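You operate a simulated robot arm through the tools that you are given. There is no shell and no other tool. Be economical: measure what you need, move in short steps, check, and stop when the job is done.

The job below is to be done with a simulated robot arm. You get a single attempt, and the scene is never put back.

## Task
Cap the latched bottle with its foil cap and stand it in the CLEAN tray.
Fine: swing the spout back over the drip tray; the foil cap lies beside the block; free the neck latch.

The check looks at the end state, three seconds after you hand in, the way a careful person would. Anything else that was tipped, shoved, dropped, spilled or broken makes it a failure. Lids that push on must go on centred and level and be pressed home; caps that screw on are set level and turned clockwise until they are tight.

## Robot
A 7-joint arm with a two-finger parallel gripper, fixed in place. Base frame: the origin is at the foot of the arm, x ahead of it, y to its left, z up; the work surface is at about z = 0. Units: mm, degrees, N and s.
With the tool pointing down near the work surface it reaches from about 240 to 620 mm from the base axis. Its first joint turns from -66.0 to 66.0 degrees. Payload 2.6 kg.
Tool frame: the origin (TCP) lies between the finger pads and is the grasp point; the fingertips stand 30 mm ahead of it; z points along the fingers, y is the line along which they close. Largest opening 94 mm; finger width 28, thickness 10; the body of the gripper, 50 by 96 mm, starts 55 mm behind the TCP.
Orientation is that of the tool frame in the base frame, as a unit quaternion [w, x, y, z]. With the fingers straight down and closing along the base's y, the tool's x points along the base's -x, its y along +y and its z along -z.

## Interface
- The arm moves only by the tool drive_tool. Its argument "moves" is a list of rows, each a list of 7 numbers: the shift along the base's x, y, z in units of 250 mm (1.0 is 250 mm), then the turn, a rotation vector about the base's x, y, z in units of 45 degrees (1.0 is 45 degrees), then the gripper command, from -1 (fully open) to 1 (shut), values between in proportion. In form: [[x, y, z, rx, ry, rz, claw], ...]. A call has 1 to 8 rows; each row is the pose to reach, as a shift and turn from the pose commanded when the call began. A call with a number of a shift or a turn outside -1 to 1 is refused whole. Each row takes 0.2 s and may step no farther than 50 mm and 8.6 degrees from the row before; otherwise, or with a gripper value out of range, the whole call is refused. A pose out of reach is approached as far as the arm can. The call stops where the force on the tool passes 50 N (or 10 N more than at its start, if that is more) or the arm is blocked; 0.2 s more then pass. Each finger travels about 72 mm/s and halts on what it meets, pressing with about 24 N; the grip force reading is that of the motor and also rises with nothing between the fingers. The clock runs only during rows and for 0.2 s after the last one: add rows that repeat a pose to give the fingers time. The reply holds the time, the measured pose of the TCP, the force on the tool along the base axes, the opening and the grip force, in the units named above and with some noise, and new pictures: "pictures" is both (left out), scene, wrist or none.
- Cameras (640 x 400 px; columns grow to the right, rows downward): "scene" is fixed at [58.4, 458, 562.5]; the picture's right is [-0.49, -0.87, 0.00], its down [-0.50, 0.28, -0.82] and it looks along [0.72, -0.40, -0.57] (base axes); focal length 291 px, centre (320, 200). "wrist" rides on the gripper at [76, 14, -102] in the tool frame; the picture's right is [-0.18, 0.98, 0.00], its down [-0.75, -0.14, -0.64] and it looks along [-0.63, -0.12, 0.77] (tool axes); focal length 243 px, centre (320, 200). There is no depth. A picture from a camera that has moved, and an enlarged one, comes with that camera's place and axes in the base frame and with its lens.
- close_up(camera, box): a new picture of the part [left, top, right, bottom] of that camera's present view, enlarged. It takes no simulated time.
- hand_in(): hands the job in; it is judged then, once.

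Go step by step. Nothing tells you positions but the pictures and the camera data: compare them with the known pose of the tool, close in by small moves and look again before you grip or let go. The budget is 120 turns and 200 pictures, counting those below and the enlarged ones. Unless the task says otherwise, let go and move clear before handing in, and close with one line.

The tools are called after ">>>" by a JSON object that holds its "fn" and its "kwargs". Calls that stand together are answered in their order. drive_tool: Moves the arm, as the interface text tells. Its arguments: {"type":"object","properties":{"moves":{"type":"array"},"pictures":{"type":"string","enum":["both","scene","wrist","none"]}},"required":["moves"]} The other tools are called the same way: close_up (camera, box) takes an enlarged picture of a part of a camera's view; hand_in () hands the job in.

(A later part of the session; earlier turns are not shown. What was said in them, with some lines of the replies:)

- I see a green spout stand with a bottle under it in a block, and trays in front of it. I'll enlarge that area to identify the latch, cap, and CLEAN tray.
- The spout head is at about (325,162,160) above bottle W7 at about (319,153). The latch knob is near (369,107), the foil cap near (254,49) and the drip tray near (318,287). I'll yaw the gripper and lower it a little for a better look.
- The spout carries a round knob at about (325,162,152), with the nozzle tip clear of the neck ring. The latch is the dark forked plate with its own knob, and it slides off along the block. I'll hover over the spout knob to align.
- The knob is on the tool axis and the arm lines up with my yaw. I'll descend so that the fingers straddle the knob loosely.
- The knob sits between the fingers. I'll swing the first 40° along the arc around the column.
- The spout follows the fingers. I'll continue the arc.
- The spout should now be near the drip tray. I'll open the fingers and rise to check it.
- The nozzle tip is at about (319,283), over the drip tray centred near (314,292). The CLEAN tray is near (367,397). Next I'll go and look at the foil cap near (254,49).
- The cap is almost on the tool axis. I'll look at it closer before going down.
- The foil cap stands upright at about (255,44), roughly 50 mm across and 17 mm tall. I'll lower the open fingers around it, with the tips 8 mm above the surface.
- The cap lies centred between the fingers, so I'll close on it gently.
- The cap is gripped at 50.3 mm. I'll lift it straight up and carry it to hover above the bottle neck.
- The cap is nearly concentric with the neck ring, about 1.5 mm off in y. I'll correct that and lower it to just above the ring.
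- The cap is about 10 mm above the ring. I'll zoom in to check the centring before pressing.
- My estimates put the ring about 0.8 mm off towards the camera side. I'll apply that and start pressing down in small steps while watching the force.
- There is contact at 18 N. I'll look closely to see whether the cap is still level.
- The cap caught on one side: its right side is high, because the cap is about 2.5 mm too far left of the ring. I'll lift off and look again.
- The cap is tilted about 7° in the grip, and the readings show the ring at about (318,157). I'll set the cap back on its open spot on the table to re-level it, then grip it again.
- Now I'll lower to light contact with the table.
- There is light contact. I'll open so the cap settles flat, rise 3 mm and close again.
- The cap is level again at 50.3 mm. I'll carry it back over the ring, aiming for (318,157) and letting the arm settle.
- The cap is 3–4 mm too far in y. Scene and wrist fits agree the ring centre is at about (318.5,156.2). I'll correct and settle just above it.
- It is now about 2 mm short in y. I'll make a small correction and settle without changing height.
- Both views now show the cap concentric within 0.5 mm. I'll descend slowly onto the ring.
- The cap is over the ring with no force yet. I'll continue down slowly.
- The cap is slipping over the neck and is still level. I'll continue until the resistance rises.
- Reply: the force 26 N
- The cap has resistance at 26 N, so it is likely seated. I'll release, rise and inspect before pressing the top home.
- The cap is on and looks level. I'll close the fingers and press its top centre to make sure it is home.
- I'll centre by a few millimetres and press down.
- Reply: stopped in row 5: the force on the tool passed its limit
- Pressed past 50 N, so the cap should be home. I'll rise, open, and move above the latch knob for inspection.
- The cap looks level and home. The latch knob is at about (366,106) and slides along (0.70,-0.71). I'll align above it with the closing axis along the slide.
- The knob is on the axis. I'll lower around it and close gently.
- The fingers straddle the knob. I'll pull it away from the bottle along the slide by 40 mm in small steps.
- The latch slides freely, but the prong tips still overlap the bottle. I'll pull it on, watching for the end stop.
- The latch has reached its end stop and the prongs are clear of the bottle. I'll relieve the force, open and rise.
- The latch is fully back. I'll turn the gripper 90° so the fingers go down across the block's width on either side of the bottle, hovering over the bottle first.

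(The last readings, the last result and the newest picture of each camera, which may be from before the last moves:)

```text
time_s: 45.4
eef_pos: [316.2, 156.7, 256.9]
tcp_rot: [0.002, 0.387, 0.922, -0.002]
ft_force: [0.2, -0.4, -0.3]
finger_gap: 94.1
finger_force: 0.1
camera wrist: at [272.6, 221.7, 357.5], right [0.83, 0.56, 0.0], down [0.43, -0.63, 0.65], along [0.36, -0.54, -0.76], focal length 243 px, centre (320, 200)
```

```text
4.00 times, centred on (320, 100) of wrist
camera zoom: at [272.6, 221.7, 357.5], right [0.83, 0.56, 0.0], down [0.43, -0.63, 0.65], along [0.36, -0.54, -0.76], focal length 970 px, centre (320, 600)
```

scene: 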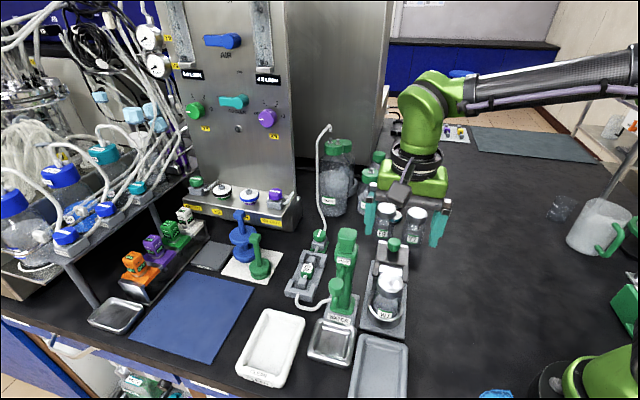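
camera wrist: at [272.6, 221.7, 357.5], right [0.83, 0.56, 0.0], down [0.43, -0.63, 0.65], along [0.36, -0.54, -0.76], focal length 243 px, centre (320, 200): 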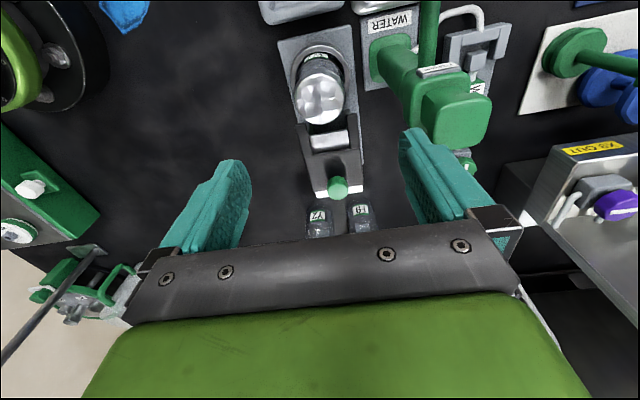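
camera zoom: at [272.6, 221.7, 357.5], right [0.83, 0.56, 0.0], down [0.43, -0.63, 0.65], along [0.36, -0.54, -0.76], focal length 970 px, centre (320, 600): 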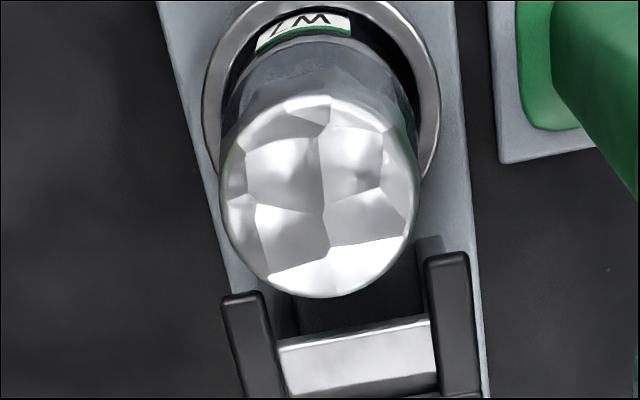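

The hover is well centred on the cap. I'll lower with the fingers at 78 mm opening to just above grasp height and check.

>>> {"fn": "drive_tool", "kwargs": {"moves": [[0.003, 0, -0.15, 0, 0, 0, -0.66], [0.003, 0, -0.32, 0, 0, 0, -0.66], [0.003, 0, -0.48, 0, 0, 0, -0.66], [0.003, 0, -0.6, 0, 0, 0, -0.66], [0.003, 0, -0.68, 0, 0, 0, -0.66], [0.003, 0, -0.68, 0, 0, 0, -0.66]]}}

>>> {"fn": "close_up", "kwargs": {"camera": "scene", "box": [340, 245, 436, 335]}}

```text
time_s: 46.8
eef_pos: [320.7, 158.5, 87.0]
tcp_rot: [0.002, 0.386, 0.923, -0.002]
ft_force: [1.2, -0.7, 1.2]
finger_gap: 78.1
finger_force: 0.1
camera wrist: at [276.4, 221.4, 187.7], right [0.83, 0.56, 0.0], down [0.43, -0.63, 0.65], along [0.36, -0.54, -0.76], focal length 243 px, centre (320, 200)
```

scene: 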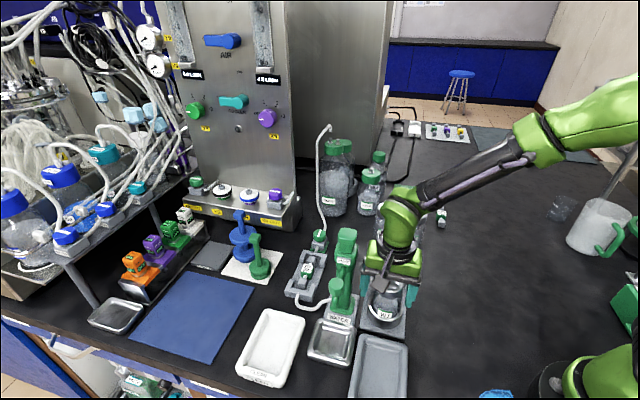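
wrist: 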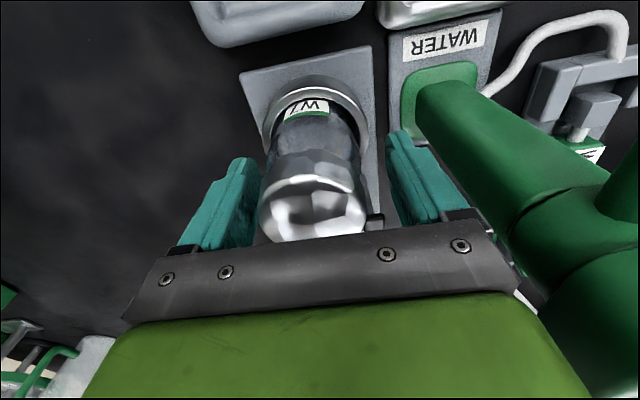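

```text
4.44 times, centred on (388, 290) of scene
camera zoom: at [58.4, 458.0, 562.5], right [-0.49, -0.87, 0.0], down [-0.5, 0.28, -0.82], along [0.72, -0.4, -0.57], focal length 1294 px, centre (18, -200)
```

zoom: 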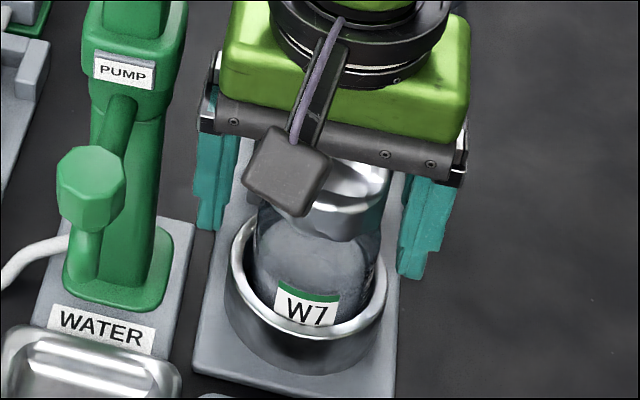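

The fingers are clear on both sides. I'll nudge 2 mm, go down to TCP z≈70 (tips above the holder rim) and look.

>>> {"fn": "drive_tool", "kwargs": {"moves": [[-0.009, -0.006, -0.02, 0, 0, 0, -0.66], [-0.009, -0.006, -0.045, 0, 0, 0, -0.66], [-0.009, -0.006, -0.068, 0, 0, 0, -0.66], [-0.009, -0.006, -0.068, 0, 0, 0, -0.66]]}}

>>> {"fn": "close_up", "kwargs": {"camera": "scene", "box": [340, 245, 436, 335]}}

```text
time_s: 47.8
eef_pos: [316.7, 155.1, 67.8]
tcp_rot: [0.002, 0.386, 0.923, -0.002]
ft_force: [0.6, -0.6, -0.1]
finger_gap: 77.8
finger_force: 0.0
camera wrist: at [271.4, 220.2, 170.5], right [0.83, 0.56, 0.0], down [0.43, -0.63, 0.65], along [0.36, -0.54, -0.76], focal length 243 px, centre (320, 200)
```

scene: 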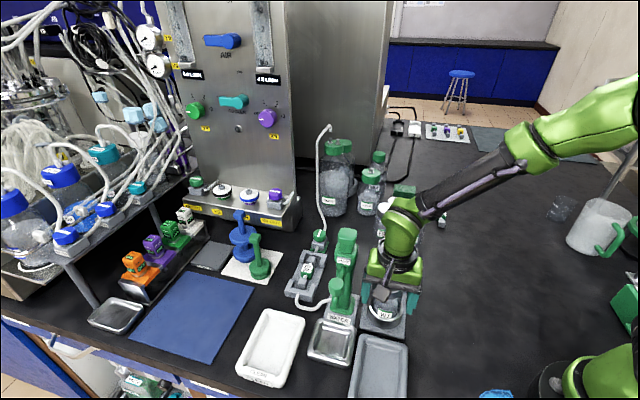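
wrist: 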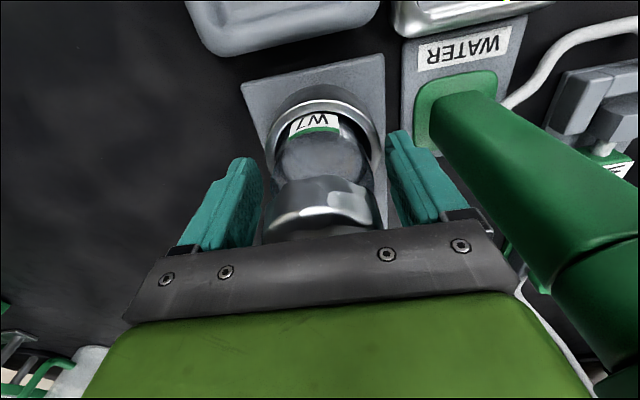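

```text
4.44 times, centred on (388, 290) of scene
camera zoom: at [58.4, 458.0, 562.5], right [-0.49, -0.87, 0.0], down [-0.5, 0.28, -0.82], along [0.72, -0.4, -0.57], focal length 1294 px, centre (18, -200)
```

zoom: 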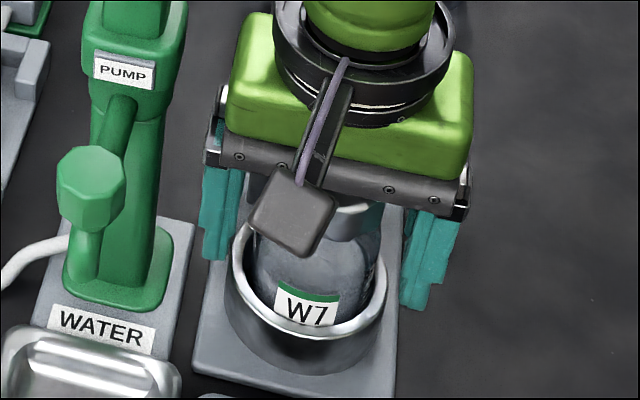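

It is well placed, so I'll close on the body.

>>> {"fn": "drive_tool", "kwargs": {"moves": [[0.004, 0.003, 0, 0, 0, 0, -0.5], [0.004, 0.003, 0, 0, 0, 0, -0.4], [0.004, 0.003, 0, 0, 0, 0, -0.3], [0.004, 0.003, 0, 0, 0, 0, -0.2], [0.004, 0.003, 0, 0, 0, 0, -0.1], [0.004, 0.003, 0, 0, 0, 0, -0.1]], "pictures": "wrist"}}

```text
time_s: 49.2
eef_pos: [315.8, 156.3, 69.7]
tcp_rot: [0.002, 0.386, 0.922, -0.002]
ft_force: [-0.4, -0.5, 1.9]
finger_gap: 55.5
finger_force: 24.5
camera wrist: at [272.6, 221.0, 171.2], right [0.83, 0.56, 0.0], down [0.43, -0.63, 0.65], along [0.36, -0.54, -0.76], focal length 243 px, centre (320, 200)
```

wrist: 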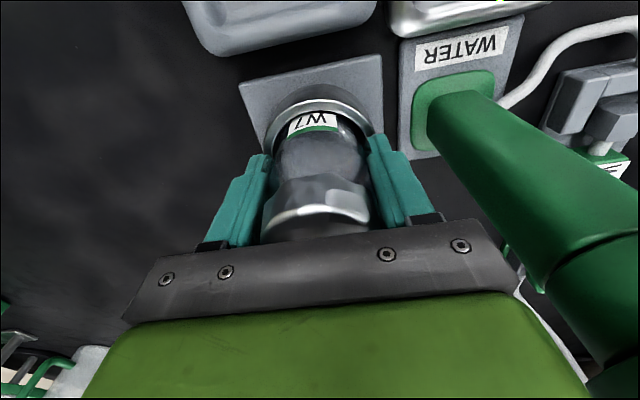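

The body is gripped at 55.5 mm. I'll lift straight up in small steps.

>>> {"fn": "drive_tool", "kwargs": {"moves": [[0.004, 0.0, 0.04, 0, 0, 0, -0.05], [0.004, 0.0, 0.1, 0, 0, 0, -0.05], [0.004, 0.0, 0.2, 0, 0, 0, -0.05], [0.004, 0.0, 0.32, 0, 0, 0, -0.05], [0.004, 0.0, 0.45, 0, 0, 0, -0.05]]}}

>>> {"fn": "close_up", "kwargs": {"camera": "scene", "box": [330, 200, 450, 325]}}

```text
time_s: 50.4
eef_pos: [317.1, 154.7, 181.3]
tcp_rot: [0.003, 0.386, 0.923, -0.004]
ft_force: [-0.5, -0.5, -2.2]
finger_gap: 55.7
finger_force: 24.3
camera wrist: at [273.7, 218.4, 282.7], right [0.83, 0.56, 0.0], down [0.43, -0.63, 0.65], along [0.36, -0.54, -0.76], focal length 243 px, centre (320, 200)
```

scene: 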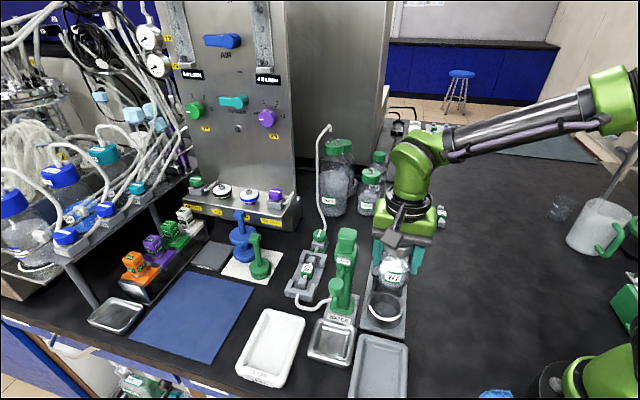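
wrist: 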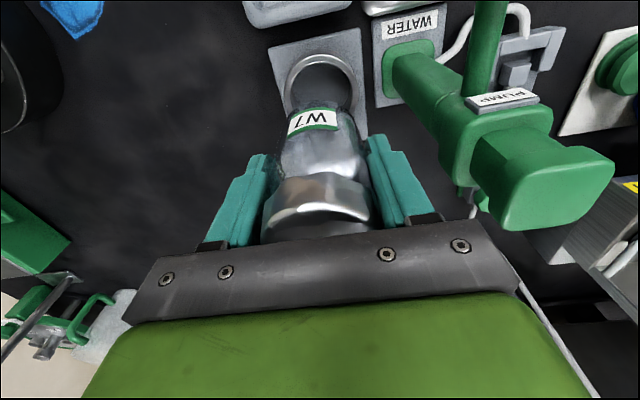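

```text
3.20 times, centred on (390, 262) of scene
camera zoom: at [58.4, 458.0, 562.5], right [-0.49, -0.87, 0.0], down [-0.5, 0.28, -0.82], along [0.72, -0.4, -0.57], focal length 932 px, centre (96, 0)
```

zoom: 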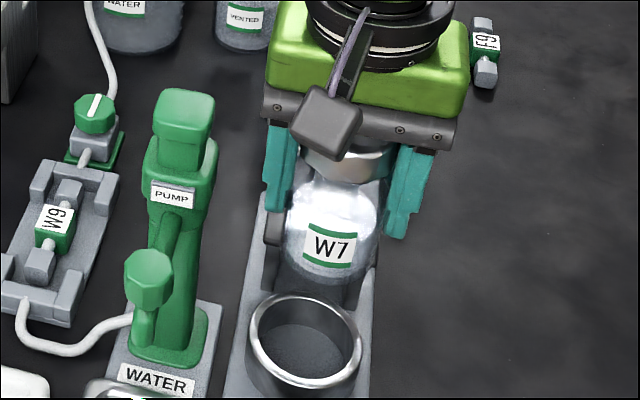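

The bottle came out cleanly. I'll lift it above the pump height, then carry it over to the CLEAN tray.

>>> {"fn": "drive_tool", "kwargs": {"moves": [[-0.01, 0, 0.1, 0, 0, 0, -0.05], [-0.02, 0, 0.2, 0, 0, 0, -0.05], [-0.03, 0, 0.3, 0, 0, 0, -0.05], [-0.04, 0, 0.4, 0, 0, 0, -0.05], [-0.04, 0, 0.48, 0, 0, 0, -0.05], [-0.04, 0, 0.48, 0, 0, 0, -0.05]], "pictures": "none"}}

>>> {"fn": "drive_tool", "kwargs": {"moves": [[0, 0.08, 0, 0, 0, 0.1, -0.05], [0, 0.2, 0, 0, 0, 0.2, -0.05], [0.02, 0.33, 0, 0, 0, 0.35, -0.05], [0.05, 0.46, 0, 0, 0, 0.5, -0.05], [0.09, 0.59, 0, 0, 0, 0.65, -0.05], [0.14, 0.72, 0, 0, 0, 0.8, -0.05], [0.19, 0.84, 0, 0, 0, 0.9, -0.05], [0.24, 0.94, 0, 0, 0, 1.0, -0.05]]}}

```text
time_s: 51.8
eef_pos: [307.5, 158.0, 300.8]
tcp_rot: [0.002, 0.385, 0.923, -0.002]
ft_force: [0.3, 0.3, -1.8]
finger_gap: 55.3
finger_force: 23.8
```

```text
time_s: 53.6
eef_pos: [368.4, 390.7, 303.9]
tcp_rot: [0.004, 0.002, 1.0, -0.001]
ft_force: [-0.1, -0.1, -1.6]
finger_gap: 55.4
finger_force: 23.9
camera wrist: at [291.3, 405.3, 404.5], right [0.19, 0.98, 0.0], down [0.75, -0.14, 0.65], along [0.64, -0.12, -0.76], focal length 243 px, centre (320, 200)
```

scene: 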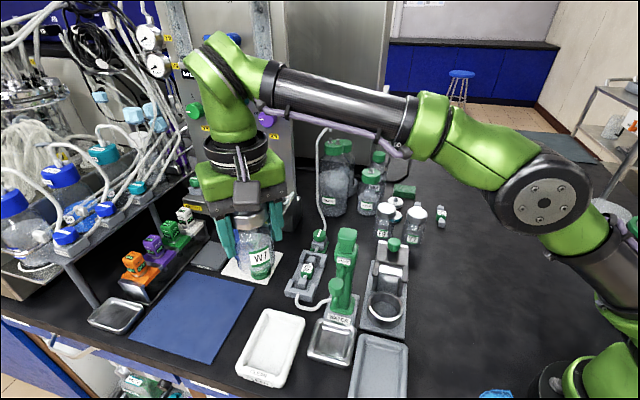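
wrist: 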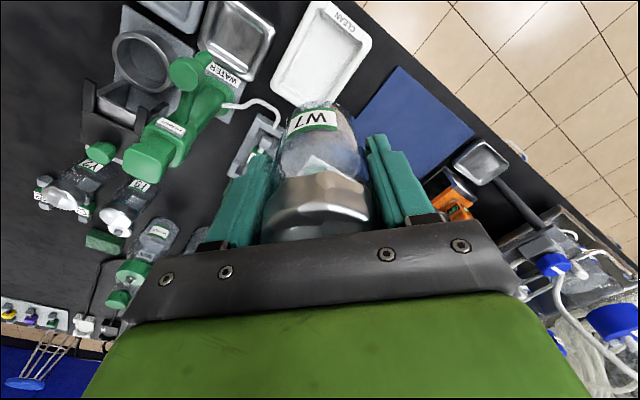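

I'm above the CLEAN tray, whose centre estimates agree at about (368,391). I'll lower part way and check.

>>> {"fn": "drive_tool", "kwargs": {"moves": [[0, 0, -0.15, 0, 0, 0, -0.05], [0, 0, -0.3, 0, 0, 0, -0.05], [0, 0, -0.45, 0, 0, 0, -0.05], [0, 0, -0.6, 0, 0, 0, -0.05], [0, 0, -0.72, 0, 0, 0, -0.05], [0, 0, -0.72, 0, 0, 0, -0.05]]}}

>>> {"fn": "close_up", "kwargs": {"camera": "scene", "box": [210, 270, 350, 400]}}

>>> {"fn": "close_up", "kwargs": {"camera": "wrist", "box": [220, 0, 420, 125]}}

```text
time_s: 55.0
eef_pos: [366.7, 390.5, 121.6]
tcp_rot: [0.004, 0.004, 1.0, -0.001]
ft_force: [0.6, -0.6, -1.2]
finger_gap: 55.3
finger_force: 24.4
camera wrist: at [289.2, 405.8, 223.8], right [0.19, 0.98, 0.0], down [0.75, -0.15, 0.65], along [0.64, -0.12, -0.76], focal length 243 px, centre (320, 200)
```

scene: 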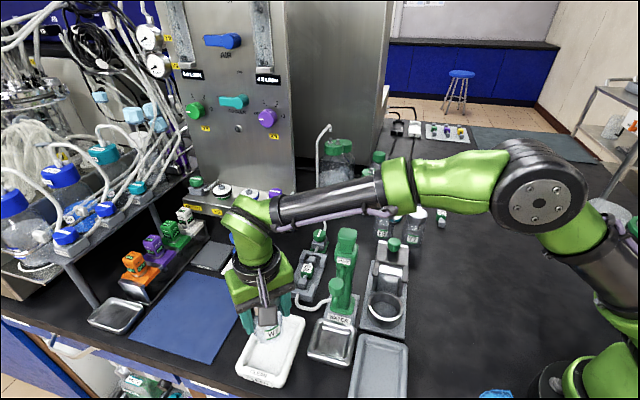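
wrist: 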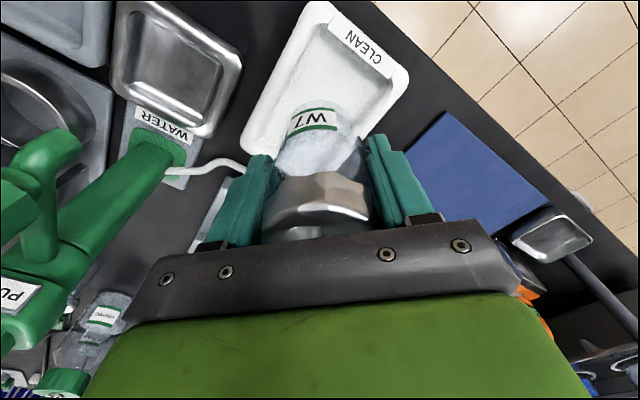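

```text
3.08 times, centred on (280, 335) of scene
camera zoom: at [58.4, 458.0, 562.5], right [-0.49, -0.87, 0.0], down [-0.5, 0.28, -0.82], along [0.72, -0.4, -0.57], focal length 896 px, centre (443, -215)
```

zoom: 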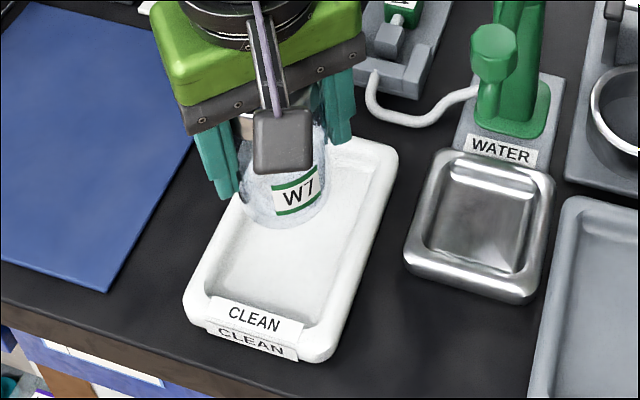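

```text
3.20 times, centred on (320, 62) of wrist
camera zoom: at [289.2, 405.8, 223.8], right [0.19, 0.98, 0.0], down [0.75, -0.15, 0.65], along [0.64, -0.12, -0.76], focal length 776 px, centre (320, 640)
```

zoom: 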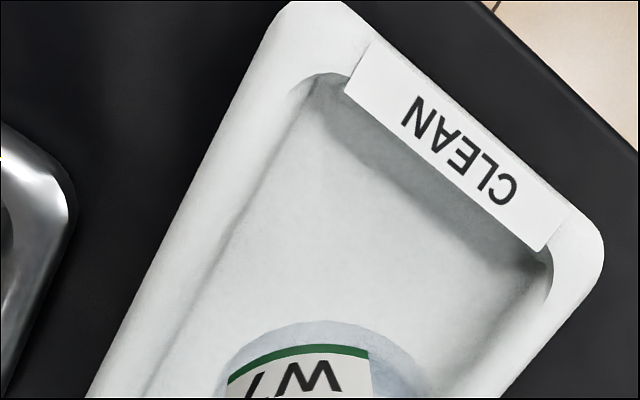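

The bottle is over the tray interior, which is about 70 mm wide. I'll shift 3 mm towards its centreline and descend until light contact.

>>> {"fn": "drive_tool", "kwargs": {"moves": [[0.012, 0.004, -0.05, 0, 0, 0, -0.05], [0.012, 0.004, -0.11, 0, 0, 0, -0.05], [0.012, 0.004, -0.16, 0, 0, 0, -0.05], [0.012, 0.004, -0.18, 0, 0, 0, -0.05], [0.012, 0.004, -0.19, 0, 0, 0, -0.05], [0.012, 0.004, -0.19, 0, 0, 0, -0.05]]}}

>>> {"fn": "close_up", "kwargs": {"camera": "scene", "box": [210, 290, 330, 390]}}

```text
time_s: 56.4
eef_pos: [372.1, 392.9, 73.9]
tcp_rot: [0.003, 0.004, 1.0, -0.001]
ft_force: [0.6, -0.7, -1.4]
finger_gap: 55.6
finger_force: 23.9
camera wrist: at [293.8, 407.4, 176.0], right [0.19, 0.98, 0.0], down [0.75, -0.14, 0.65], along [0.64, -0.12, -0.76], focal length 243 px, centre (320, 200)
```

scene: 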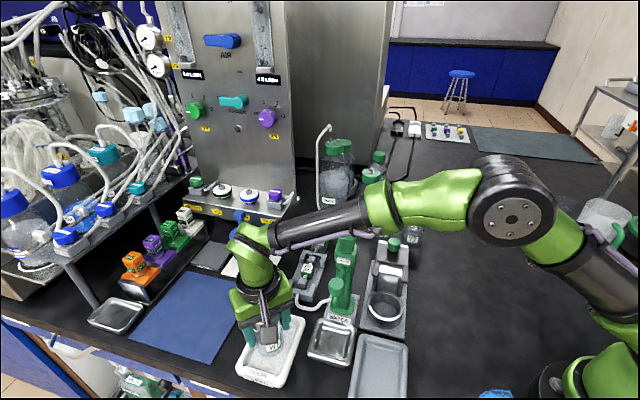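
wrist: 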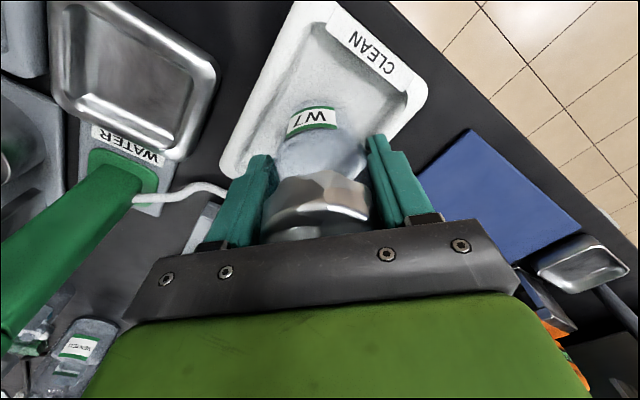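

```text
4.00 times, centred on (270, 340) of scene
camera zoom: at [58.4, 458.0, 562.5], right [-0.49, -0.87, 0.0], down [-0.5, 0.28, -0.82], along [0.72, -0.4, -0.57], focal length 1165 px, centre (520, -360)
```

zoom: 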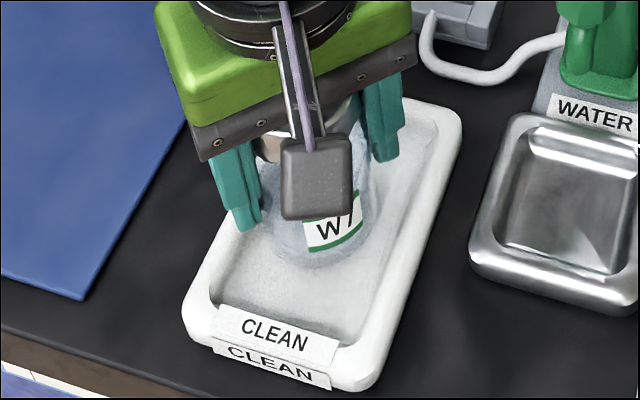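

It is well placed but not yet touching. I'll continue down in 2 mm steps.

>>> {"fn": "drive_tool", "kwargs": {"moves": [[0, 0, -0.008, 0, 0, 0, -0.05], [0, 0, -0.016, 0, 0, 0, -0.05], [0, 0, -0.024, 0, 0, 0, -0.05], [0, 0, -0.03, 0, 0, 0, -0.05], [0, 0, -0.03, 0, 0, 0, -0.05]], "pictures": "none"}}

```text
time_s: 57.6
eef_pos: [372.3, 391.9, 67.3]
tcp_rot: [0.006, 0.002, 1.0, 0.0]
ft_force: [-1.5, -3.0, 14.3]
finger_gap: 56.2
finger_force: 24.2
```

The bottle is touching the tray floor at 14 N. I'll ease up slightly, open gently and look.

>>> {"fn": "drive_tool", "kwargs": {"moves": [[0, 0, 0.006, 0, 0, 0, -0.05], [0, 0, 0.008, 0, 0, 0, -0.05], [0, 0, 0.008, 0, 0, 0, -0.25], [0, 0, 0.008, 0, 0, 0, -0.35], [0, 0, 0.008, 0, 0, 0, -0.5], [0, 0, 0.008, 0, 0, 0, -0.65], [0, 0, 0.008, 0, 0, 0, -0.65]]}}

>>> {"fn": "close_up", "kwargs": {"camera": "scene", "box": [210, 290, 330, 390]}}

```text
time_s: 59.2
eef_pos: [371.4, 393.0, 68.7]
tcp_rot: [0.003, 0.004, 1.0, 0.0]
ft_force: [-0.2, 0.8, -0.6]
finger_gap: 77.6
finger_force: 0.0
camera wrist: at [293.8, 406.8, 170.6], right [0.19, 0.98, 0.0], down [0.75, -0.14, 0.65], along [0.64, -0.12, -0.76], focal length 243 px, centre (320, 200)
```

scene: 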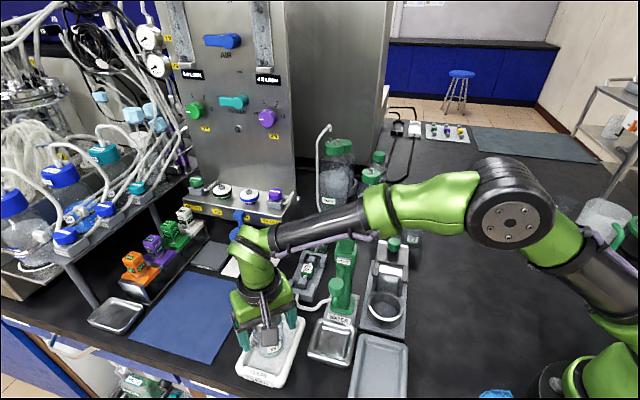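
wrist: 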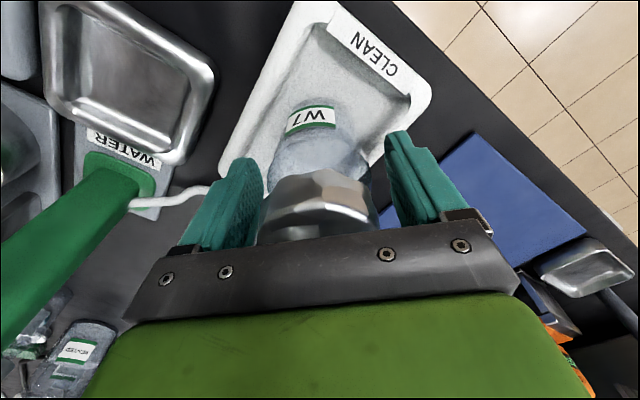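

```text
4.00 times, centred on (270, 340) of scene
camera zoom: at [58.4, 458.0, 562.5], right [-0.49, -0.87, 0.0], down [-0.5, 0.28, -0.82], along [0.72, -0.4, -0.57], focal length 1165 px, centre (520, -360)
```

zoom: 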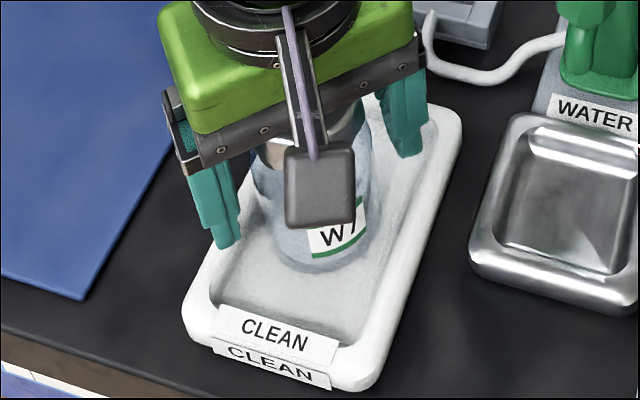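

The bottle stands on its own. I'll rise straight up and clear, then inspect.

>>> {"fn": "drive_tool", "kwargs": {"moves": [[0, 0, 0.06, 0, 0, 0, -0.65], [0, 0, 0.16, 0, 0, 0, -0.65], [0, 0, 0.3, 0, 0, 0, -0.65], [0, 0, 0.46, 0, 0, 0, -0.65], [0, 0, 0.64, 0, 0, 0, -0.65], [0, 0, 0.8, 0, 0, 0, -0.65], [0, -0.15, 0.95, 0, 0, 0, -0.65], [0, -0.3, 1.0, 0, 0, 0, -0.65]]}}

>>> {"fn": "close_up", "kwargs": {"camera": "scene", "box": [210, 280, 330, 390]}}

>>> {"fn": "close_up", "kwargs": {"camera": "scene", "box": [250, 290, 290, 350]}}

>>> {"fn": "close_up", "kwargs": {"camera": "scene", "box": [280, 215, 460, 345]}}

```text
refused: row 7 steps farther than a row can; nothing moved
```

```text
3.64 times, centred on (270, 335) of scene
camera zoom: at [58.4, 458.0, 562.5], right [-0.49, -0.87, 0.0], down [-0.5, 0.28, -0.82], along [0.72, -0.4, -0.57], focal length 1059 px, centre (502, -291)
```

zoom: 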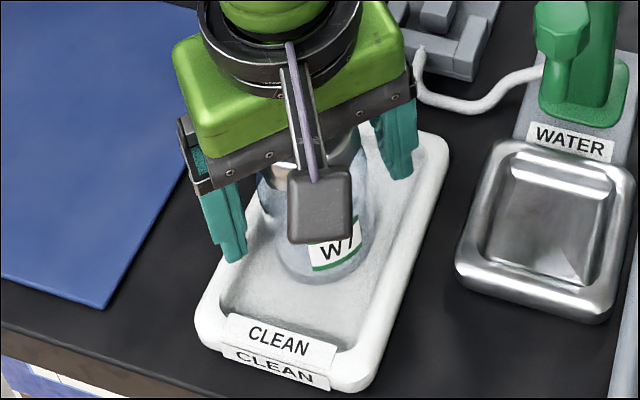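

```text
6.67 times, centred on (270, 320) of scene
camera zoom: at [58.4, 458.0, 562.5], right [-0.49, -0.87, 0.0], down [-0.5, 0.28, -0.82], along [0.72, -0.4, -0.57], focal length 1942 px, centre (653, -600)
```

zoom: 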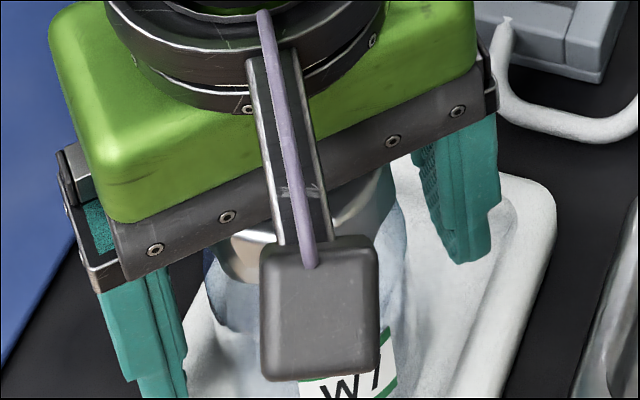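

```text
3.08 times, centred on (370, 280) of scene
camera zoom: at [58.4, 458.0, 562.5], right [-0.49, -0.87, 0.0], down [-0.5, 0.28, -0.82], along [0.72, -0.4, -0.57], focal length 896 px, centre (166, -46)
```

zoom: 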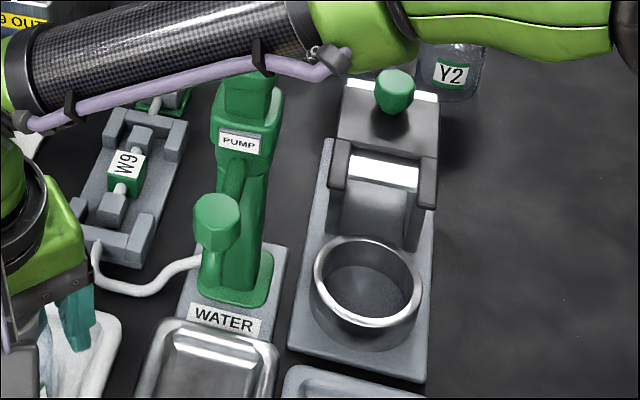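

The last row stepped too far and the call was refused, so the arm has not moved. I'll rise straight up with smaller steps.

>>> {"fn": "drive_tool", "kwargs": {"moves": [[0, 0, 0.06, 0, 0, 0, -0.65], [0, 0, 0.16, 0, 0, 0, -0.65], [0, 0, 0.3, 0, 0, 0, -0.65], [0, 0, 0.46, 0, 0, 0, -0.65], [0, 0, 0.64, 0, 0, 0, -0.65], [0, 0, 0.8, 0, 0, 0, -0.65], [0, -0.12, 0.9, 0, 0, 0, -0.65], [0, -0.28, 0.95, 0, 0, 0, -0.65]]}}

>>> {"fn": "close_up", "kwargs": {"camera": "scene", "box": [210, 280, 350, 390]}}

>>> {"fn": "close_up", "kwargs": {"camera": "scene", "box": [240, 300, 304, 360]}}

```text
time_s: 61.0
eef_pos: [371.7, 323.4, 306.3]
tcp_rot: [0.002, 0.003, 1.0, -0.001]
ft_force: [-0.4, -0.3, -0.4]
finger_gap: 77.4
finger_force: 0.1
camera wrist: at [294.4, 337.3, 407.8], right [0.19, 0.98, 0.0], down [0.75, -0.14, 0.65], along [0.64, -0.12, -0.76], focal length 243 px, centre (320, 200)
```

scene: 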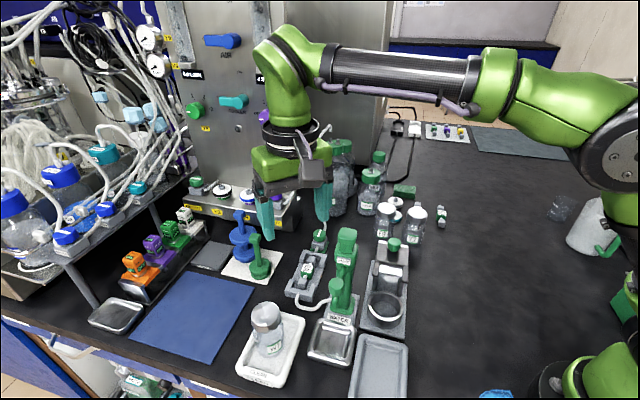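
wrist: 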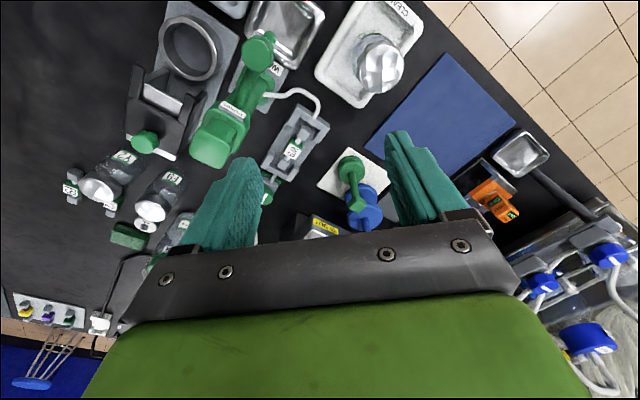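

```text
3.64 times, centred on (280, 335) of scene
camera zoom: at [58.4, 458.0, 562.5], right [-0.49, -0.87, 0.0], down [-0.5, 0.28, -0.82], along [0.72, -0.4, -0.57], focal length 1059 px, centre (466, -291)
```

zoom: 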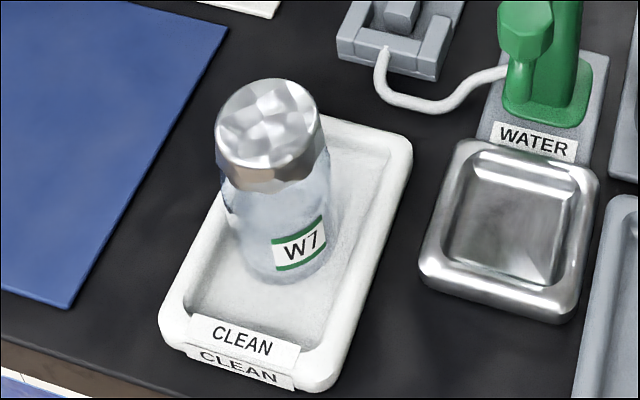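

```text
6.67 times, centred on (272, 330) of scene
camera zoom: at [58.4, 458.0, 562.5], right [-0.49, -0.87, 0.0], down [-0.5, 0.28, -0.82], along [0.72, -0.4, -0.57], focal length 1942 px, centre (640, -667)
```

zoom: 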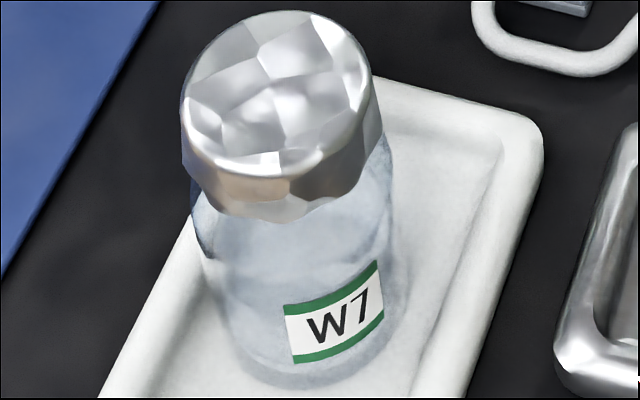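

The capped bottle stands upright in the CLEAN tray. One last close look at the cap from above.

>>> {"fn": "close_up", "kwargs": {"camera": "wrist", "box": [310, 0, 430, 110]}}

>>> {"fn": "close_up", "kwargs": {"camera": "wrist", "box": [100, 0, 340, 150]}}

```text
3.64 times, centred on (370, 55) of wrist
camera zoom: at [294.4, 337.3, 407.8], right [0.19, 0.98, 0.0], down [0.75, -0.14, 0.65], along [0.64, -0.12, -0.76], focal length 882 px, centre (138, 727)
```

zoom: 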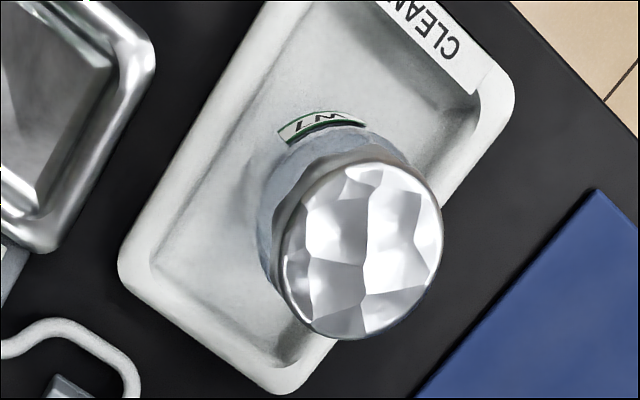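

```text
2.67 times, centred on (220, 75) of wrist
camera zoom: at [294.4, 337.3, 407.8], right [0.19, 0.98, 0.0], down [0.75, -0.14, 0.65], along [0.64, -0.12, -0.76], focal length 647 px, centre (587, 533)
```

zoom: 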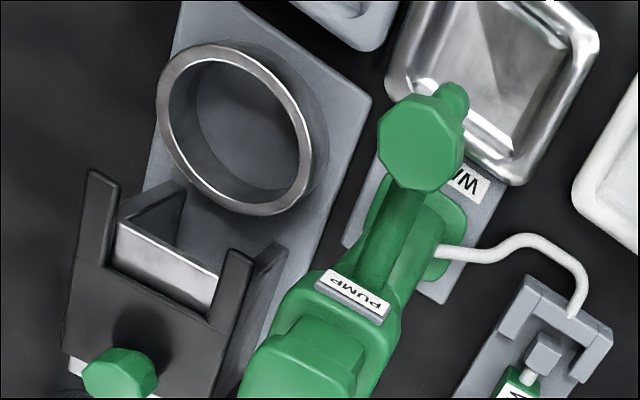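

The nozzle drops into the drip tray's interior, the latch is fully back, and the cap is on level. The gripper is empty and clear, so I'm handing in.

>>> {"fn": "hand_in", "kwargs": {}}

```text
The job is handed in.
```

Bottle W7 stands upright in the CLEAN tray with its foil cap pressed on level; the spout is back over the drip tray and the neck latch is fully open. I've handed the job in, but no result has come back yet.
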